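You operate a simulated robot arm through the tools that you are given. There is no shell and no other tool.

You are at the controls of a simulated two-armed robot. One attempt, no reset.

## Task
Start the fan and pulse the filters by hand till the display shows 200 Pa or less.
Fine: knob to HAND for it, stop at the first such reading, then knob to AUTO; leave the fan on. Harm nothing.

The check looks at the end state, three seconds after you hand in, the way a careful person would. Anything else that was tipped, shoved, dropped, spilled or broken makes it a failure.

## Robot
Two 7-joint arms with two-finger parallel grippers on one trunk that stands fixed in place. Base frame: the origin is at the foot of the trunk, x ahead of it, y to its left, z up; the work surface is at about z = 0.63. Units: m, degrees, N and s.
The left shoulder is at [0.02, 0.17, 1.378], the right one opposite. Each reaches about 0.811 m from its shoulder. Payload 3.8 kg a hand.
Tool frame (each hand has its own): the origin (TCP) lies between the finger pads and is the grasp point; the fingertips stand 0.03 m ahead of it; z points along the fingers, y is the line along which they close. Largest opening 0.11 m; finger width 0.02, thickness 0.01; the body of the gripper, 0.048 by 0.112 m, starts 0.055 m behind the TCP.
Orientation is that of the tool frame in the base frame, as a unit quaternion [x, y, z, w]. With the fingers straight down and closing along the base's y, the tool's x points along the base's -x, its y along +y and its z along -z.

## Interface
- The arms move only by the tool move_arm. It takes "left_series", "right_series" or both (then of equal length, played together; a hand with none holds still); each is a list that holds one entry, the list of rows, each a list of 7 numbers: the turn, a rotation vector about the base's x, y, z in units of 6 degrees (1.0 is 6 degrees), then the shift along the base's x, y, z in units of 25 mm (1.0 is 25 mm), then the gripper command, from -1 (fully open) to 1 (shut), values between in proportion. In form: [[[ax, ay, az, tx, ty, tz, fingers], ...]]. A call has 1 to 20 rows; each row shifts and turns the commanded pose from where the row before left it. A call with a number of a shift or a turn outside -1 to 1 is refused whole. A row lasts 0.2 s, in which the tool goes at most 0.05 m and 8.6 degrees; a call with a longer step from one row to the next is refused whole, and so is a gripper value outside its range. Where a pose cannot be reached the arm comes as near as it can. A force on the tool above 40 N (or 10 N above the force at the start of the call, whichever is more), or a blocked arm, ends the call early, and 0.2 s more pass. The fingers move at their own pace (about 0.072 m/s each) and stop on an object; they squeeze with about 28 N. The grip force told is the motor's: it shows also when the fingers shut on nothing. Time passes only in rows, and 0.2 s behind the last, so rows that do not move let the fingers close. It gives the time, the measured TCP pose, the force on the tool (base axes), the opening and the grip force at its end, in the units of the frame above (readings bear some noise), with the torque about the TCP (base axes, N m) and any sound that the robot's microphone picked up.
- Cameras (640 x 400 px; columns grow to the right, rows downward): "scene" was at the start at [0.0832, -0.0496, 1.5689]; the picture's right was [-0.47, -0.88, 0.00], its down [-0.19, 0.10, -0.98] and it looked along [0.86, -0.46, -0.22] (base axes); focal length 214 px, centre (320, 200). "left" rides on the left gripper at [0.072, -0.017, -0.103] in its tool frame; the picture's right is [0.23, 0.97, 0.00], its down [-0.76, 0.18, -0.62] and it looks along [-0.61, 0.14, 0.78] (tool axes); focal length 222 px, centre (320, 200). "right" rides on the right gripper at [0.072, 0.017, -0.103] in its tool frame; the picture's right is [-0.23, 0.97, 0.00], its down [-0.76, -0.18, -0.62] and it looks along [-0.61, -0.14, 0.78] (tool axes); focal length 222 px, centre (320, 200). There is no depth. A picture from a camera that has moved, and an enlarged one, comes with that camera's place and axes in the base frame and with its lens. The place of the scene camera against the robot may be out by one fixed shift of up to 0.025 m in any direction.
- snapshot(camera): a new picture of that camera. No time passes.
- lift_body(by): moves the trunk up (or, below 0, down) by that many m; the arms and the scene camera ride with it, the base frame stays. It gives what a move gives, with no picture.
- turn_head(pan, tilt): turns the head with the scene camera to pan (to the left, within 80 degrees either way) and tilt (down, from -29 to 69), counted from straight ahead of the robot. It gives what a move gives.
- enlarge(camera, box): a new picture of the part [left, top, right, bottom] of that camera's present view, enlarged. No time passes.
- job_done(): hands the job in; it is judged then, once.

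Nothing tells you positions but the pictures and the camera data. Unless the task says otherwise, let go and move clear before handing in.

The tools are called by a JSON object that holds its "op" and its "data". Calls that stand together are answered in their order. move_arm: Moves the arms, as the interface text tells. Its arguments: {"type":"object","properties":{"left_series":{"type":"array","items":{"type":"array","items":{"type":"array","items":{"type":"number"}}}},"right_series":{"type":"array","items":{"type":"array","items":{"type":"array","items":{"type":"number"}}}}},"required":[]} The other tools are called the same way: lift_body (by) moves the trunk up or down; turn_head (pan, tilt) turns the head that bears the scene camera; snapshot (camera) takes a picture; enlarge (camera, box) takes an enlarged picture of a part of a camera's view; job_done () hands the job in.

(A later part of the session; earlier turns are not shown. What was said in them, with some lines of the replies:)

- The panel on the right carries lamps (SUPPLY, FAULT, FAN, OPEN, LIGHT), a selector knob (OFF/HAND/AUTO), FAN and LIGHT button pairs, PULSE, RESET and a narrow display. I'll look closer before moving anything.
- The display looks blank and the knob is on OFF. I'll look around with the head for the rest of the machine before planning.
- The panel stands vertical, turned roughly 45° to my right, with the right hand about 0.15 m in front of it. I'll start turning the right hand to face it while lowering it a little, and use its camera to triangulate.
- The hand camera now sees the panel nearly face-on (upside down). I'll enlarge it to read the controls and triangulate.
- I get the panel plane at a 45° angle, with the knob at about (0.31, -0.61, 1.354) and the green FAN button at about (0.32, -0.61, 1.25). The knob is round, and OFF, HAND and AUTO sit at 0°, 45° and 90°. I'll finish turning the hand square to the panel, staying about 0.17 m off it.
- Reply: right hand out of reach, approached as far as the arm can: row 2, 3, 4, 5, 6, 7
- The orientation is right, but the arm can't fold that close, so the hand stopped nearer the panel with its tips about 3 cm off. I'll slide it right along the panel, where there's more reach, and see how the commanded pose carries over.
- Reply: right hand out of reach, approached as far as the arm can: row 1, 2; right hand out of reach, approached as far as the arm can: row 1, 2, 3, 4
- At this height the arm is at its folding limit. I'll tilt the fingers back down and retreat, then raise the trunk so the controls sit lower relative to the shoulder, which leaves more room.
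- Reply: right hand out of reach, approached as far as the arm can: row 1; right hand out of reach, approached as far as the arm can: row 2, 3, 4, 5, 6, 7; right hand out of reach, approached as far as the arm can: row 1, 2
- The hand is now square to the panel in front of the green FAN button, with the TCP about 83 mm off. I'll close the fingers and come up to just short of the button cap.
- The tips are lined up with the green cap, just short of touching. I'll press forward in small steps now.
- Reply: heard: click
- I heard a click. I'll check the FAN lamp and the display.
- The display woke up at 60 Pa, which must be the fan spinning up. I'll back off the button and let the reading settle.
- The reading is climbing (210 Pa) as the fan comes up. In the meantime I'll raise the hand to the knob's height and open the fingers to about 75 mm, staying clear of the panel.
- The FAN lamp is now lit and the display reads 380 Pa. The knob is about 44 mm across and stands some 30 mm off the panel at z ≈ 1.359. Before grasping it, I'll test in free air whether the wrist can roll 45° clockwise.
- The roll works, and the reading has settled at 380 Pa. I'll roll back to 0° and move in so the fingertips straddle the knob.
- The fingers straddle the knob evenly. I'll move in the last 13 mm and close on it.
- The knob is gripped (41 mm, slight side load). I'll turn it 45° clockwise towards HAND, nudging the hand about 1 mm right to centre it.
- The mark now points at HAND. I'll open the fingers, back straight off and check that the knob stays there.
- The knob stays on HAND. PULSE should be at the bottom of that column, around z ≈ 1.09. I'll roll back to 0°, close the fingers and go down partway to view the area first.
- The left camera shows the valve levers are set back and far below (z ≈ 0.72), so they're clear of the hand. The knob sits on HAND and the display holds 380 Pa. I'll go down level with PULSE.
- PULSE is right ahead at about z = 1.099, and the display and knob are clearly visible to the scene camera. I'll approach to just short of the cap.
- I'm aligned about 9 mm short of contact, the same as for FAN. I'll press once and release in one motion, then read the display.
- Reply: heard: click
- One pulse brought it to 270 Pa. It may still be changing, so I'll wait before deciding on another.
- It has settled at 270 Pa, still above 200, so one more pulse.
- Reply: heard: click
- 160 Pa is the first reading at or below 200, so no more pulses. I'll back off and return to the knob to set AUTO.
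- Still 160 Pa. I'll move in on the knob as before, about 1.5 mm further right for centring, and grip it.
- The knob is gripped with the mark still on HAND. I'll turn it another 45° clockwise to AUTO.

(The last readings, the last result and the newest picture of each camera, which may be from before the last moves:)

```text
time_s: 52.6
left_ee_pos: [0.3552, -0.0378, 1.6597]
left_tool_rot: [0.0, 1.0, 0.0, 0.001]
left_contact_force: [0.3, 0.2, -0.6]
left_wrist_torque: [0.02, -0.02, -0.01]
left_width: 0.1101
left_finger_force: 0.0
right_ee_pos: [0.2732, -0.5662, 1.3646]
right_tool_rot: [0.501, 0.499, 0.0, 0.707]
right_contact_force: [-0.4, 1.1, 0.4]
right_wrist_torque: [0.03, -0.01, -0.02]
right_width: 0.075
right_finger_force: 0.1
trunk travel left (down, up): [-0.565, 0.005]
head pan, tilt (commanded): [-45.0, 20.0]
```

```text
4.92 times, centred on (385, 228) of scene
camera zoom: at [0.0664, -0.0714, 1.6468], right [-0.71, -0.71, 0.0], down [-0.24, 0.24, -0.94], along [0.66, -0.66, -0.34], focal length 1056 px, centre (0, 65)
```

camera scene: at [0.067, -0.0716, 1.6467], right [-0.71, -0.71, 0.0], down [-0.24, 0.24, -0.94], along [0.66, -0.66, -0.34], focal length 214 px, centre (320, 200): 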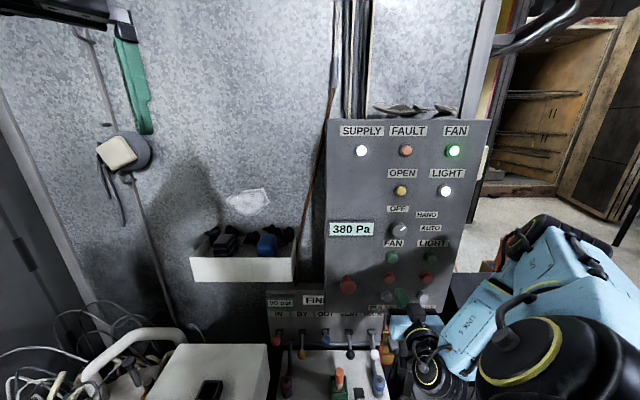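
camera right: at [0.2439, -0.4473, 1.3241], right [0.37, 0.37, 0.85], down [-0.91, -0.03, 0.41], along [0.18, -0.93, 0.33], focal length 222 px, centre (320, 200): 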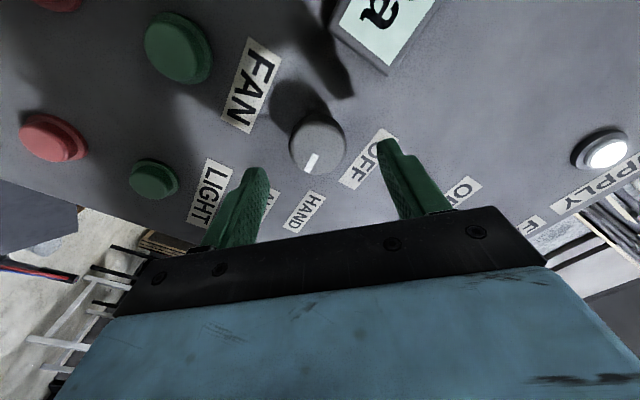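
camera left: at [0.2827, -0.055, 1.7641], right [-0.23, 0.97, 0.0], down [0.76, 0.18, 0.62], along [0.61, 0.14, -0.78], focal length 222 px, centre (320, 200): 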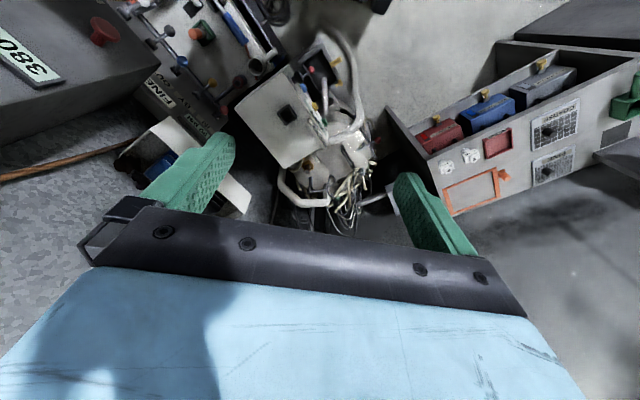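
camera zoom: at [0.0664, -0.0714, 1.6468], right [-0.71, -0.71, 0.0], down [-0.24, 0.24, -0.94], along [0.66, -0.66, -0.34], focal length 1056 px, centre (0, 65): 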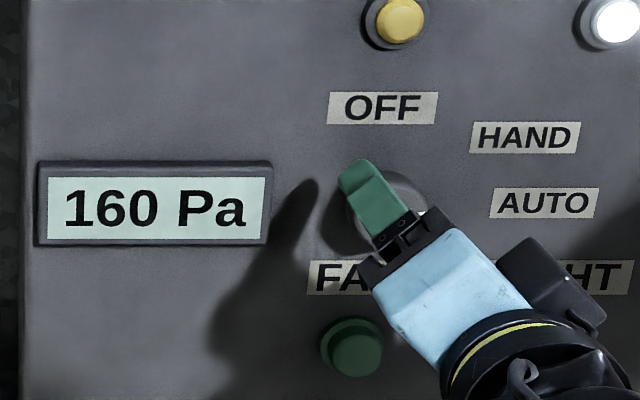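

I'll move the hand down out of the way so the scene camera has a clear view of the knob.

{"op": "move_arm", "data": {"right_series": [[[-0.663, 0.663, 0, 0, 0, -0.8, -0.364], [-0.663, 0.663, 0, 0, 0, -0.8, -0.364], [-0.663, 0.663, 0, 0, 0, -0.8, -0.364], [-0.663, 0.663, 0, -0.15, 0.15, -0.8, -0.364], [-0.663, 0.663, 0, -0.2, 0.2, -0.8, -0.364], [-0.663, 0.663, 0, -0.2, 0.2, -0.8, -0.364], [-0.663, 0.663, 0, -0.2, 0.2, -0.8, -0.364], [-0.663, 0.663, 0, -0.2, 0.2, -0.8, -0.364]]]}}

{"op": "enlarge", "data": {"camera": "scene", "box": [370, 200, 450, 250]}}

{"op": "enlarge", "data": {"camera": "scene", "box": [320, 110, 500, 330]}}

```text
time_s: 54.4
left_ee_pos: [0.3557, -0.039, 1.6604]
left_tool_rot: [0.0, 1.0, 0.0, 0.0]
left_contact_force: [-0.2, -0.7, -0.9]
left_wrist_torque: [-0.02, -0.02, 0.03]
left_width: 0.1101
left_finger_force: 0.0
right_ee_pos: [0.2473, -0.5408, 1.2027]
right_tool_rot: [0.271, 0.653, -0.272, 0.653]
right_contact_force: [-0.1, 0.4, -0.5]
right_wrist_torque: [-0.01, 0.0, -0.01]
right_width: 0.0751
right_finger_force: 0.1
trunk travel left (down, up): [-0.565, 0.005]
head pan, tilt (commanded): [-45.0, 20.0]
```

```text
8.00 times, centred on (410, 225) of scene
camera zoom: at [0.067, -0.0717, 1.6467], right [-0.71, -0.71, 0.0], down [-0.24, 0.24, -0.94], along [0.66, -0.66, -0.34], focal length 1716 px, centre (-400, 0)
```

zoom: 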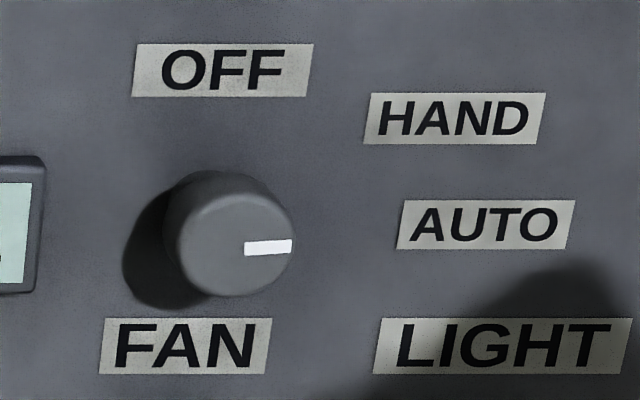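

```text
1.82 times, centred on (410, 220) of scene
camera zoom: at [0.067, -0.0717, 1.6467], right [-0.71, -0.71, 0.0], down [-0.24, 0.24, -0.94], along [0.66, -0.66, -0.34], focal length 390 px, centre (156, 164)
```

zoom: 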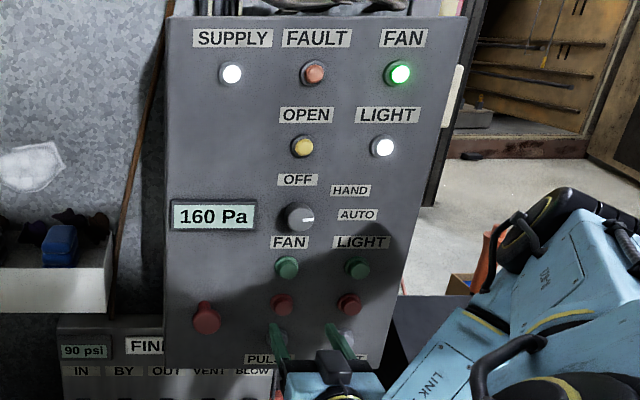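

{"op": "enlarge", "data": {"camera": "scene", "box": [385, 215, 425, 240]}}

{"op": "enlarge", "data": {"camera": "scene", "box": [395, 215, 445, 246]}}

```text
16.00 times, centred on (405, 228) of scene
camera zoom: at [0.067, -0.0717, 1.6467], right [-0.71, -0.71, 0.0], down [-0.24, 0.24, -0.94], along [0.66, -0.66, -0.34], focal length 3432 px, centre (-1040, -240)
```

zoom: 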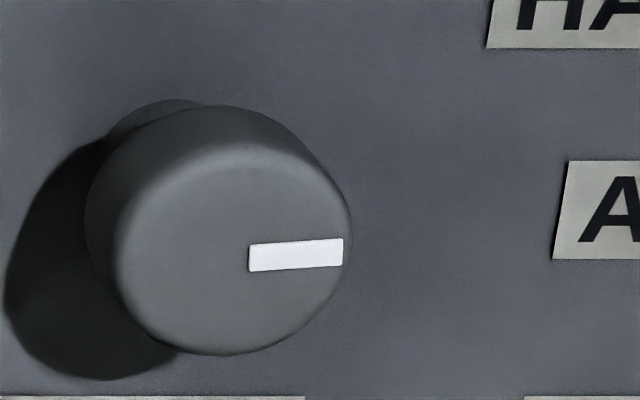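

```text
12.80 times, centred on (420, 230) of scene
camera zoom: at [0.067, -0.0717, 1.6467], right [-0.71, -0.71, 0.0], down [-0.24, 0.24, -0.94], along [0.66, -0.66, -0.34], focal length 2745 px, centre (-960, -190)
```

zoom: 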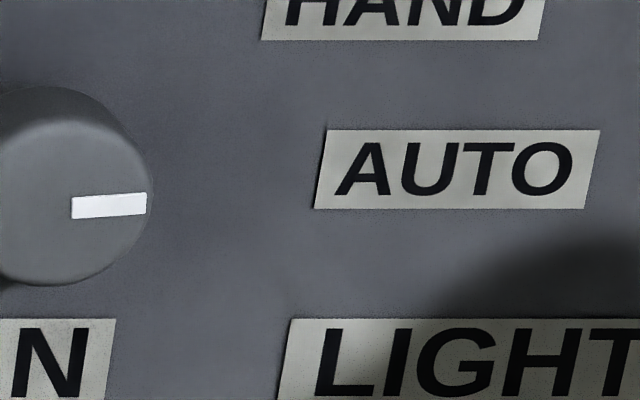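

The mark reads about 86° where I'd expect roughly 90° for AUTO, a few degrees shy of the label. To be sure it's fully home, I'll grip the knob again and turn it gently a bit further, feeling for a stop.

{"op": "move_arm", "data": {"right_series": [[[0, 0, 0, 0.13, -0.116, 0.786, -0.364], [0, 0, 0, 0.13, -0.116, 0.786, -0.364], [0, 0, 0, 0.13, -0.116, 0.786, -0.364], [0, 0, 0, 0.13, -0.116, 0.786, -0.364], [0, 0, 0, 0.13, -0.116, 0.786, -0.364], [0, 0, 0, 0.13, -0.116, 0.786, -0.364], [0, 0, 0, 0.13, -0.116, 0.786, -0.364], [0, 0, 0, 0.13, -0.116, 0.786, -0.364]]]}}

{"op": "snapshot", "data": {"camera": "right"}}

{"op": "enlarge", "data": {"camera": "right", "box": [240, 80, 400, 180]}}

```text
time_s: 56.2
left_ee_pos: [0.3541, -0.0384, 1.6609]
left_tool_rot: [0.001, 1.0, 0.001, 0.0]
left_contact_force: [0.0, 0.2, 0.4]
left_wrist_torque: [-0.03, -0.01, -0.02]
left_width: 0.1102
left_finger_force: 0.1
right_ee_pos: [0.2746, -0.5637, 1.3593]
right_tool_rot: [0.271, 0.653, -0.27, 0.653]
right_contact_force: [0.8, 0.8, 0.9]
right_wrist_torque: [0.02, 0.02, -0.01]
right_width: 0.0749
right_finger_force: 0.1
trunk travel left (down, up): [-0.565, 0.005]
head pan, tilt (commanded): [-45.0, 20.0]
```

```text
taken
camera right: at [0.2117, -0.4785, 1.2863], right [0.69, 0.69, 0.23], down [-0.57, 0.32, 0.76], along [0.45, -0.65, 0.61], focal length 222 px, centre (320, 200)
```

right: 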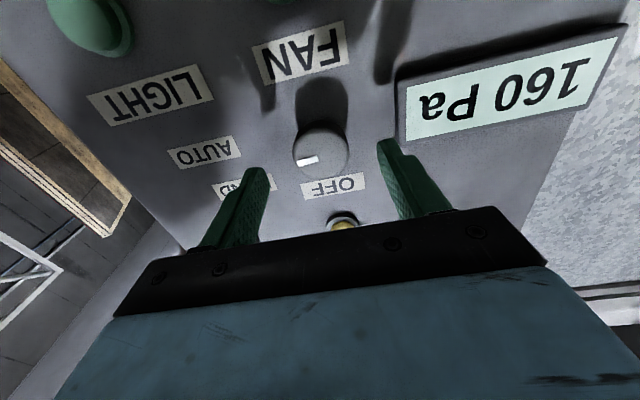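

```text
4.00 times, centred on (320, 130) of right
camera zoom: at [0.2117, -0.4785, 1.2863], right [0.69, 0.69, 0.23], down [-0.57, 0.32, 0.76], along [0.45, -0.65, 0.61], focal length 888 px, centre (320, 480)
```

zoom: 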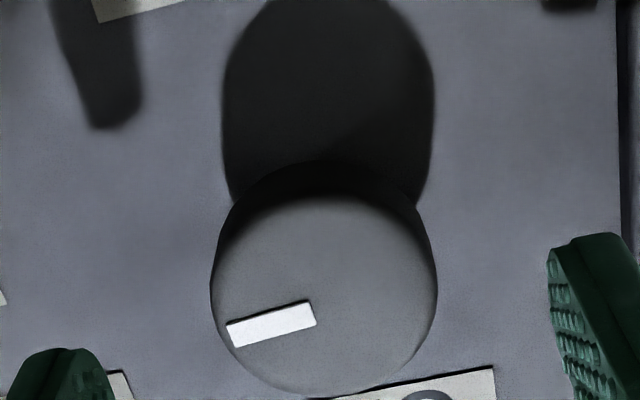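

The hand camera agrees, putting the mark about 5° short of horizontal. I'll regrip and ease it further round.

{"op": "move_arm", "data": {"right_series": [[[0, 0, 0, 0.165, -0.209, 0.02, -0.364], [0, 0, 0, 0.187, -0.187, 0, -0.364], [0, 0, 0, 0.187, -0.187, 0, -0.364], [0, 0, 0, 0.187, -0.187, 0, -0.364], [0, 0, 0, 0.187, -0.187, 0, -0.364]]]}}

{"op": "move_arm", "data": {"right_series": [[[0, 0, 0, 0, 0, 0, 0], [0, 0, 0, 0, 0, 0, 0.3], [0, 0, 0, 0, 0, 0, 0.6], [0, 0, 0, 0, 0, 0, 1]]]}}

{"op": "enlarge", "data": {"camera": "right", "box": [240, 120, 400, 220]}}

{"op": "enlarge", "data": {"camera": "scene", "box": [385, 215, 425, 240]}}

```text
time_s: 57.4
left_ee_pos: [0.3555, -0.0391, 1.6606]
left_tool_rot: [0.0, 1.0, 0.0, 0.0]
left_contact_force: [0.7, 0.1, -0.2]
left_wrist_torque: [-0.01, -0.01, -0.01]
left_width: 0.1102
left_finger_force: 0.1
right_ee_pos: [0.2974, -0.5894, 1.3603]
right_tool_rot: [0.271, 0.653, -0.271, 0.653]
right_contact_force: [-0.3, -0.3, -0.9]
right_wrist_torque: [0.02, -0.01, 0.01]
right_width: 0.075
right_finger_force: 0.1
trunk travel left (down, up): [-0.565, 0.005]
head pan, tilt (commanded): [-45.0, 20.0]
```

```text
time_s: 58.4
left_ee_pos: [0.3558, -0.0392, 1.6613]
left_tool_rot: [0.0, 1.0, -0.001, 0.0]
left_contact_force: [-0.3, -0.2, 0.7]
left_wrist_torque: [0.02, -0.02, 0.02]
left_width: 0.1102
left_finger_force: 0.0
right_ee_pos: [0.2985, -0.5886, 1.3608]
right_tool_rot: [0.27, 0.653, -0.27, 0.653]
right_contact_force: [5.4, 2.8, 0.0]
right_wrist_torque: [0.01, -0.08, 0.4]
right_width: 0.0413
right_finger_force: 45.0
trunk travel left (down, up): [-0.565, 0.005]
head pan, tilt (commanded): [-45.0, 20.0]
```

```text
4.00 times, centred on (320, 170) of right
camera zoom: at [0.2354, -0.502, 1.2879], right [0.69, 0.69, 0.23], down [-0.57, 0.32, 0.76], along [0.45, -0.65, 0.61], focal length 888 px, centre (320, 320)
```

zoom: 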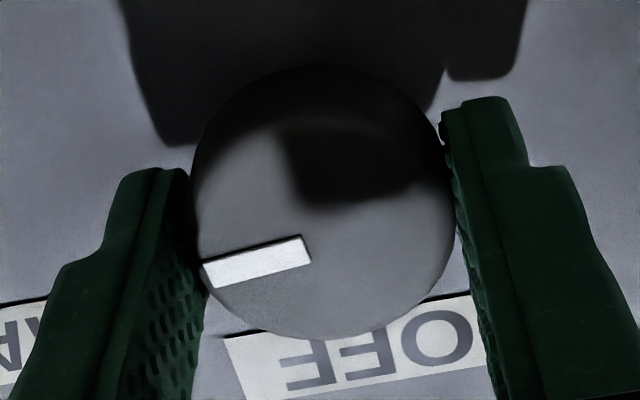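

```text
16.00 times, centred on (405, 228) of scene
camera zoom: at [0.0679, -0.0706, 1.6467], right [-0.71, -0.71, 0.0], down [-0.24, 0.24, -0.94], along [0.66, -0.66, -0.34], focal length 3432 px, centre (-1040, -240)
```

zoom: 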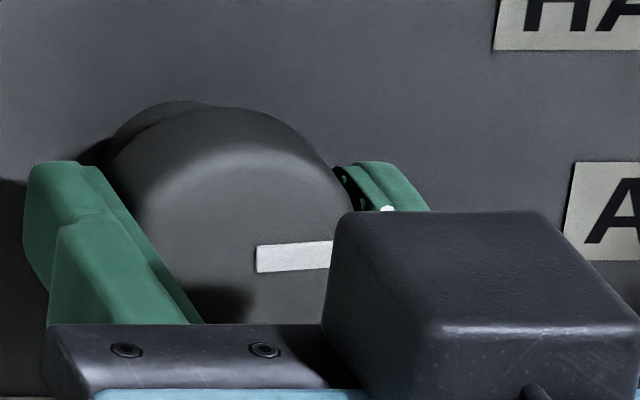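

{"op": "move_arm", "data": {"right_series": [[[0.236, -0.236, 0, 0.02, 0.02, 0, 1], [0.236, -0.236, 0, 0, 0, 0, 1], [0.236, -0.236, 0, 0, 0, 0, 1], [0, 0, 0, 0, 0, 0, 1]]]}}

{"op": "enlarge", "data": {"camera": "right", "box": [240, 120, 400, 220]}}

{"op": "enlarge", "data": {"camera": "scene", "box": [385, 215, 425, 240]}}

```text
time_s: 59.4
left_ee_pos: [0.3541, -0.0387, 1.6618]
left_tool_rot: [0.0, 1.0, 0.0, -0.001]
left_contact_force: [-0.1, -0.6, 0.4]
left_wrist_torque: [-0.01, -0.01, 0.01]
left_width: 0.11
left_finger_force: 0.1
right_ee_pos: [0.2981, -0.588, 1.3596]
right_tool_rot: [0.306, 0.638, -0.237, 0.666]
right_contact_force: [1.0, 2.7, -1.4]
right_wrist_torque: [-0.32, -0.31, -0.12]
right_width: 0.0413
right_finger_force: 44.9
trunk travel left (down, up): [-0.565, 0.005]
head pan, tilt (commanded): [-45.0, 20.0]
```

```text
4.00 times, centred on (320, 170) of right
camera zoom: at [0.2409, -0.4965, 1.2901], right [0.67, 0.67, 0.33], down [-0.62, 0.26, 0.74], along [0.41, -0.7, 0.59], focal length 888 px, centre (320, 320)
```

zoom: 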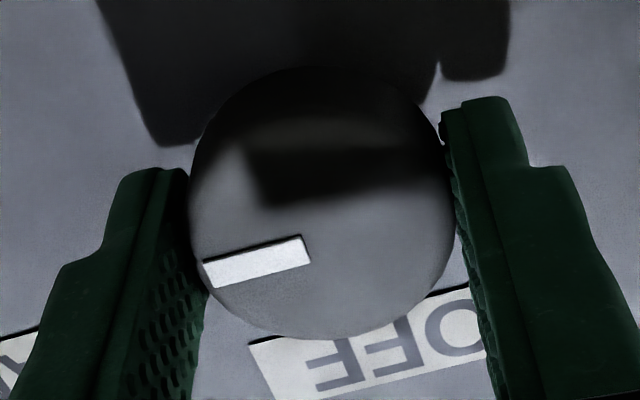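

```text
16.00 times, centred on (405, 228) of scene
camera zoom: at [0.0672, -0.0708, 1.6467], right [-0.71, -0.71, 0.0], down [-0.24, 0.24, -0.94], along [0.66, -0.66, -0.34], focal length 3432 px, centre (-1040, -240)
```

zoom: 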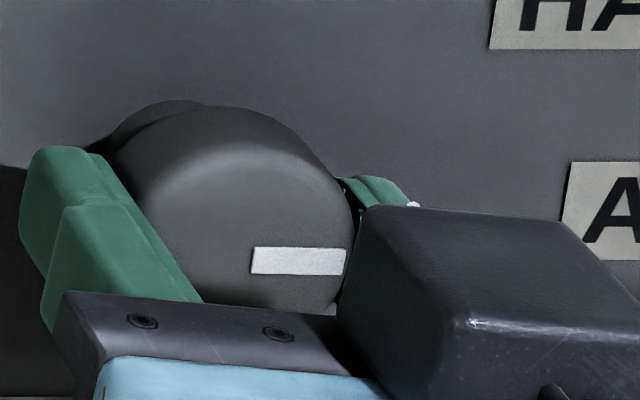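

The knob moved freely with the hand and the mark is now level, at about 91°. I'll release it and see where it rests.

{"op": "move_arm", "data": {"right_series": [[[0, 0, 0, 0, 0, 0, 0.2], [0, 0, 0, 0, 0, 0, -0.2], [0, 0, 0, 0, 0, 0, -0.364], [0, 0, 0, 0, 0, 0, -0.364], [0, 0, 0, -0.187, 0.187, 0, -0.364], [0, 0, 0, -0.25, 0.25, 0, -0.364], [0, 0, 0, -0.25, 0.25, 0, -0.364], [0, 0, 0, -0.25, 0.25, 0, -0.364]]]}}

{"op": "enlarge", "data": {"camera": "right", "box": [240, 80, 400, 180]}}

{"op": "enlarge", "data": {"camera": "scene", "box": [385, 215, 425, 240]}}

```text
time_s: 61.2
left_ee_pos: [0.3547, -0.0386, 1.6612]
left_tool_rot: [0.0, 1.0, 0.0, 0.0]
left_contact_force: [0.6, 0.9, -0.2]
left_wrist_torque: [0.02, -0.01, -0.01]
left_width: 0.1101
left_finger_force: 0.0
right_ee_pos: [0.2742, -0.5647, 1.3613]
right_tool_rot: [0.306, 0.638, -0.238, 0.666]
right_contact_force: [-0.4, -0.2, 0.2]
right_wrist_torque: [-0.04, 0.01, 0.02]
right_width: 0.075
right_finger_force: 0.0
trunk travel left (down, up): [-0.565, 0.005]
head pan, tilt (commanded): [-45.0, 20.0]
```

```text
4.00 times, centred on (320, 130) of right
camera zoom: at [0.2177, -0.4733, 1.2906], right [0.67, 0.67, 0.33], down [-0.62, 0.26, 0.74], along [0.41, -0.7, 0.59], focal length 888 px, centre (320, 480)
```

zoom: 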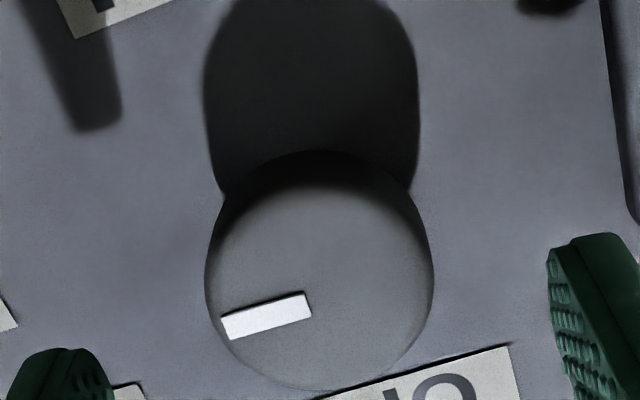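

```text
16.00 times, centred on (405, 228) of scene
camera zoom: at [0.0666, -0.0713, 1.6468], right [-0.71, -0.71, 0.0], down [-0.24, 0.24, -0.94], along [0.66, -0.66, -0.34], focal length 3432 px, centre (-1040, -240)
```

zoom: 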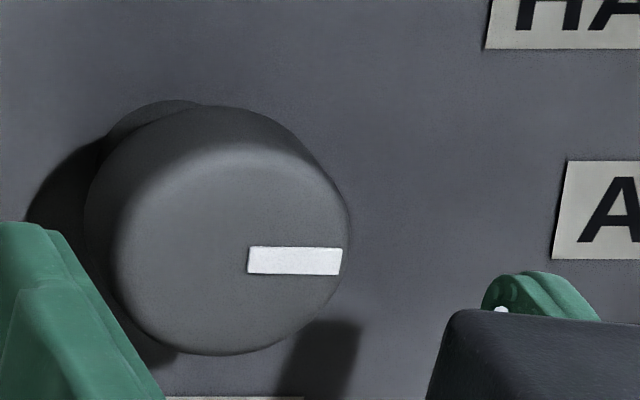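

The knob stays level at AUTO. Now I'll move the hand clear of the panel and do a last check of the lamps, display and knob.

{"op": "move_arm", "data": {"right_series": [[[-0.354, 0.354, 0, 0, 0, -0.8, -0.364], [-0.354, 0.354, 0, 0, 0, -0.8, -0.364], [0, 0, 0, 0, 0, -0.8, -0.364], [0, 0, 0, -0.2, 0.2, -0.8, -0.364], [0, 0, 0, -0.3, 0.3, -0.8, -0.364], [0, 0, 0, -0.3, 0.3, -0.8, -0.364], [0, 0, 0, -0.4, 0.4, -0.8, -0.364], [0, 0, 0, -0.4, 0.4, -0.8, -0.364], [0, 0, 0, -0.4, 0.4, -0.4, -0.364], [0, 0, 0, -0.4, 0.4, 0, -0.364]]]}}

{"op": "snapshot", "data": {"camera": "scene"}}

{"op": "enlarge", "data": {"camera": "scene", "box": [320, 110, 500, 330]}}

{"op": "enlarge", "data": {"camera": "scene", "box": [320, 200, 450, 280]}}

```text
time_s: 63.4
left_ee_pos: [0.3535, -0.0396, 1.6619]
left_tool_rot: [0.0, 1.0, -0.001, 0.0]
left_contact_force: [0.7, 0.1, 0.4]
left_wrist_torque: [-0.03, 0.01, 0.01]
left_width: 0.1101
left_finger_force: 0.0
right_ee_pos: [0.2152, -0.5046, 1.1924]
right_tool_rot: [0.271, 0.653, -0.271, 0.653]
right_contact_force: [0.0, 0.4, -0.7]
right_wrist_torque: [0.01, -0.01, -0.02]
right_width: 0.0749
right_finger_force: 0.1
trunk travel left (down, up): [-0.565, 0.005]
head pan, tilt (commanded): [-45.0, 20.0]
```

```text
taken
camera scene: at [0.0666, -0.0712, 1.6468], right [-0.71, -0.71, 0.0], down [-0.24, 0.24, -0.94], along [0.66, -0.66, -0.34], focal length 214 px, centre (320, 200)
```

scene: 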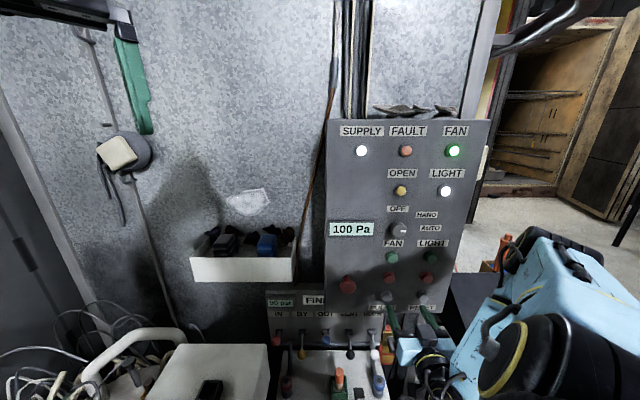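

```text
1.82 times, centred on (410, 220) of scene
camera zoom: at [0.0666, -0.0712, 1.6468], right [-0.71, -0.71, 0.0], down [-0.24, 0.24, -0.94], along [0.66, -0.66, -0.34], focal length 390 px, centre (156, 164)
```

zoom: 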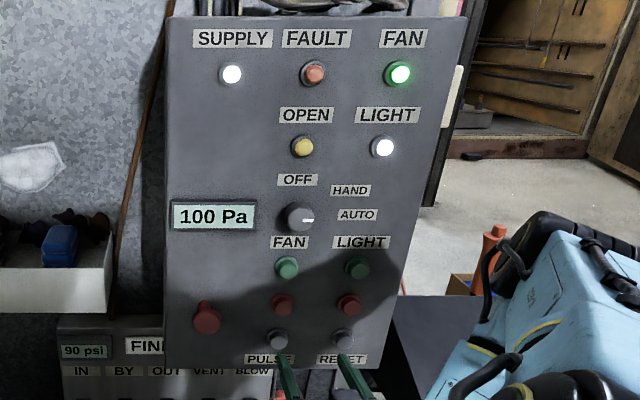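

```text
4.92 times, centred on (385, 240) of scene
camera zoom: at [0.0666, -0.0712, 1.6468], right [-0.71, -0.71, 0.0], down [-0.24, 0.24, -0.94], along [0.66, -0.66, -0.34], focal length 1056 px, centre (0, 3)
```

zoom: 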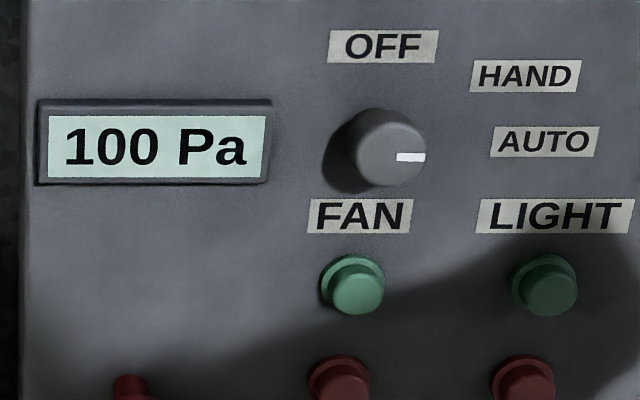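

The fan is running, FAULT is dark and the knob is on AUTO. The display now reads 100 Pa; I didn't press PULSE again, so I take that as AUTO pulsing on its own. Both hands are clear and nothing else has moved, so I'm handing in.

{"op": "job_done", "data": {}}

```text
The job is handed in.
```

The fan is running and the filters are pulsed down to 160 Pa. That was the first reading at or below 200, and I stopped pulsing there. I've handed the job in, but no verdict came back.

- **Fan:** started with the green FAN button and left on. The FAN lamp is lit, FAULT is dark, and the reading settled at 380 Pa before any pulsing.
- **Pulses:** two by hand with the knob on HAND. The first took it to 270 Pa, and I waited for that to settle before the second took it to 160 Pa.
- **Knob:** now on AUTO. My first turn stopped about 5° short, so I gripped it again and brought it level with the label, where it stayed.
- **Display at hand-in:** 100 Pa. I didn't press PULSE again after 160 Pa, so this drop is most likely AUTO pulsing on its own.

I saw nothing knocked, dropped or shifted, and both hands were clear of the panel when I handed in.
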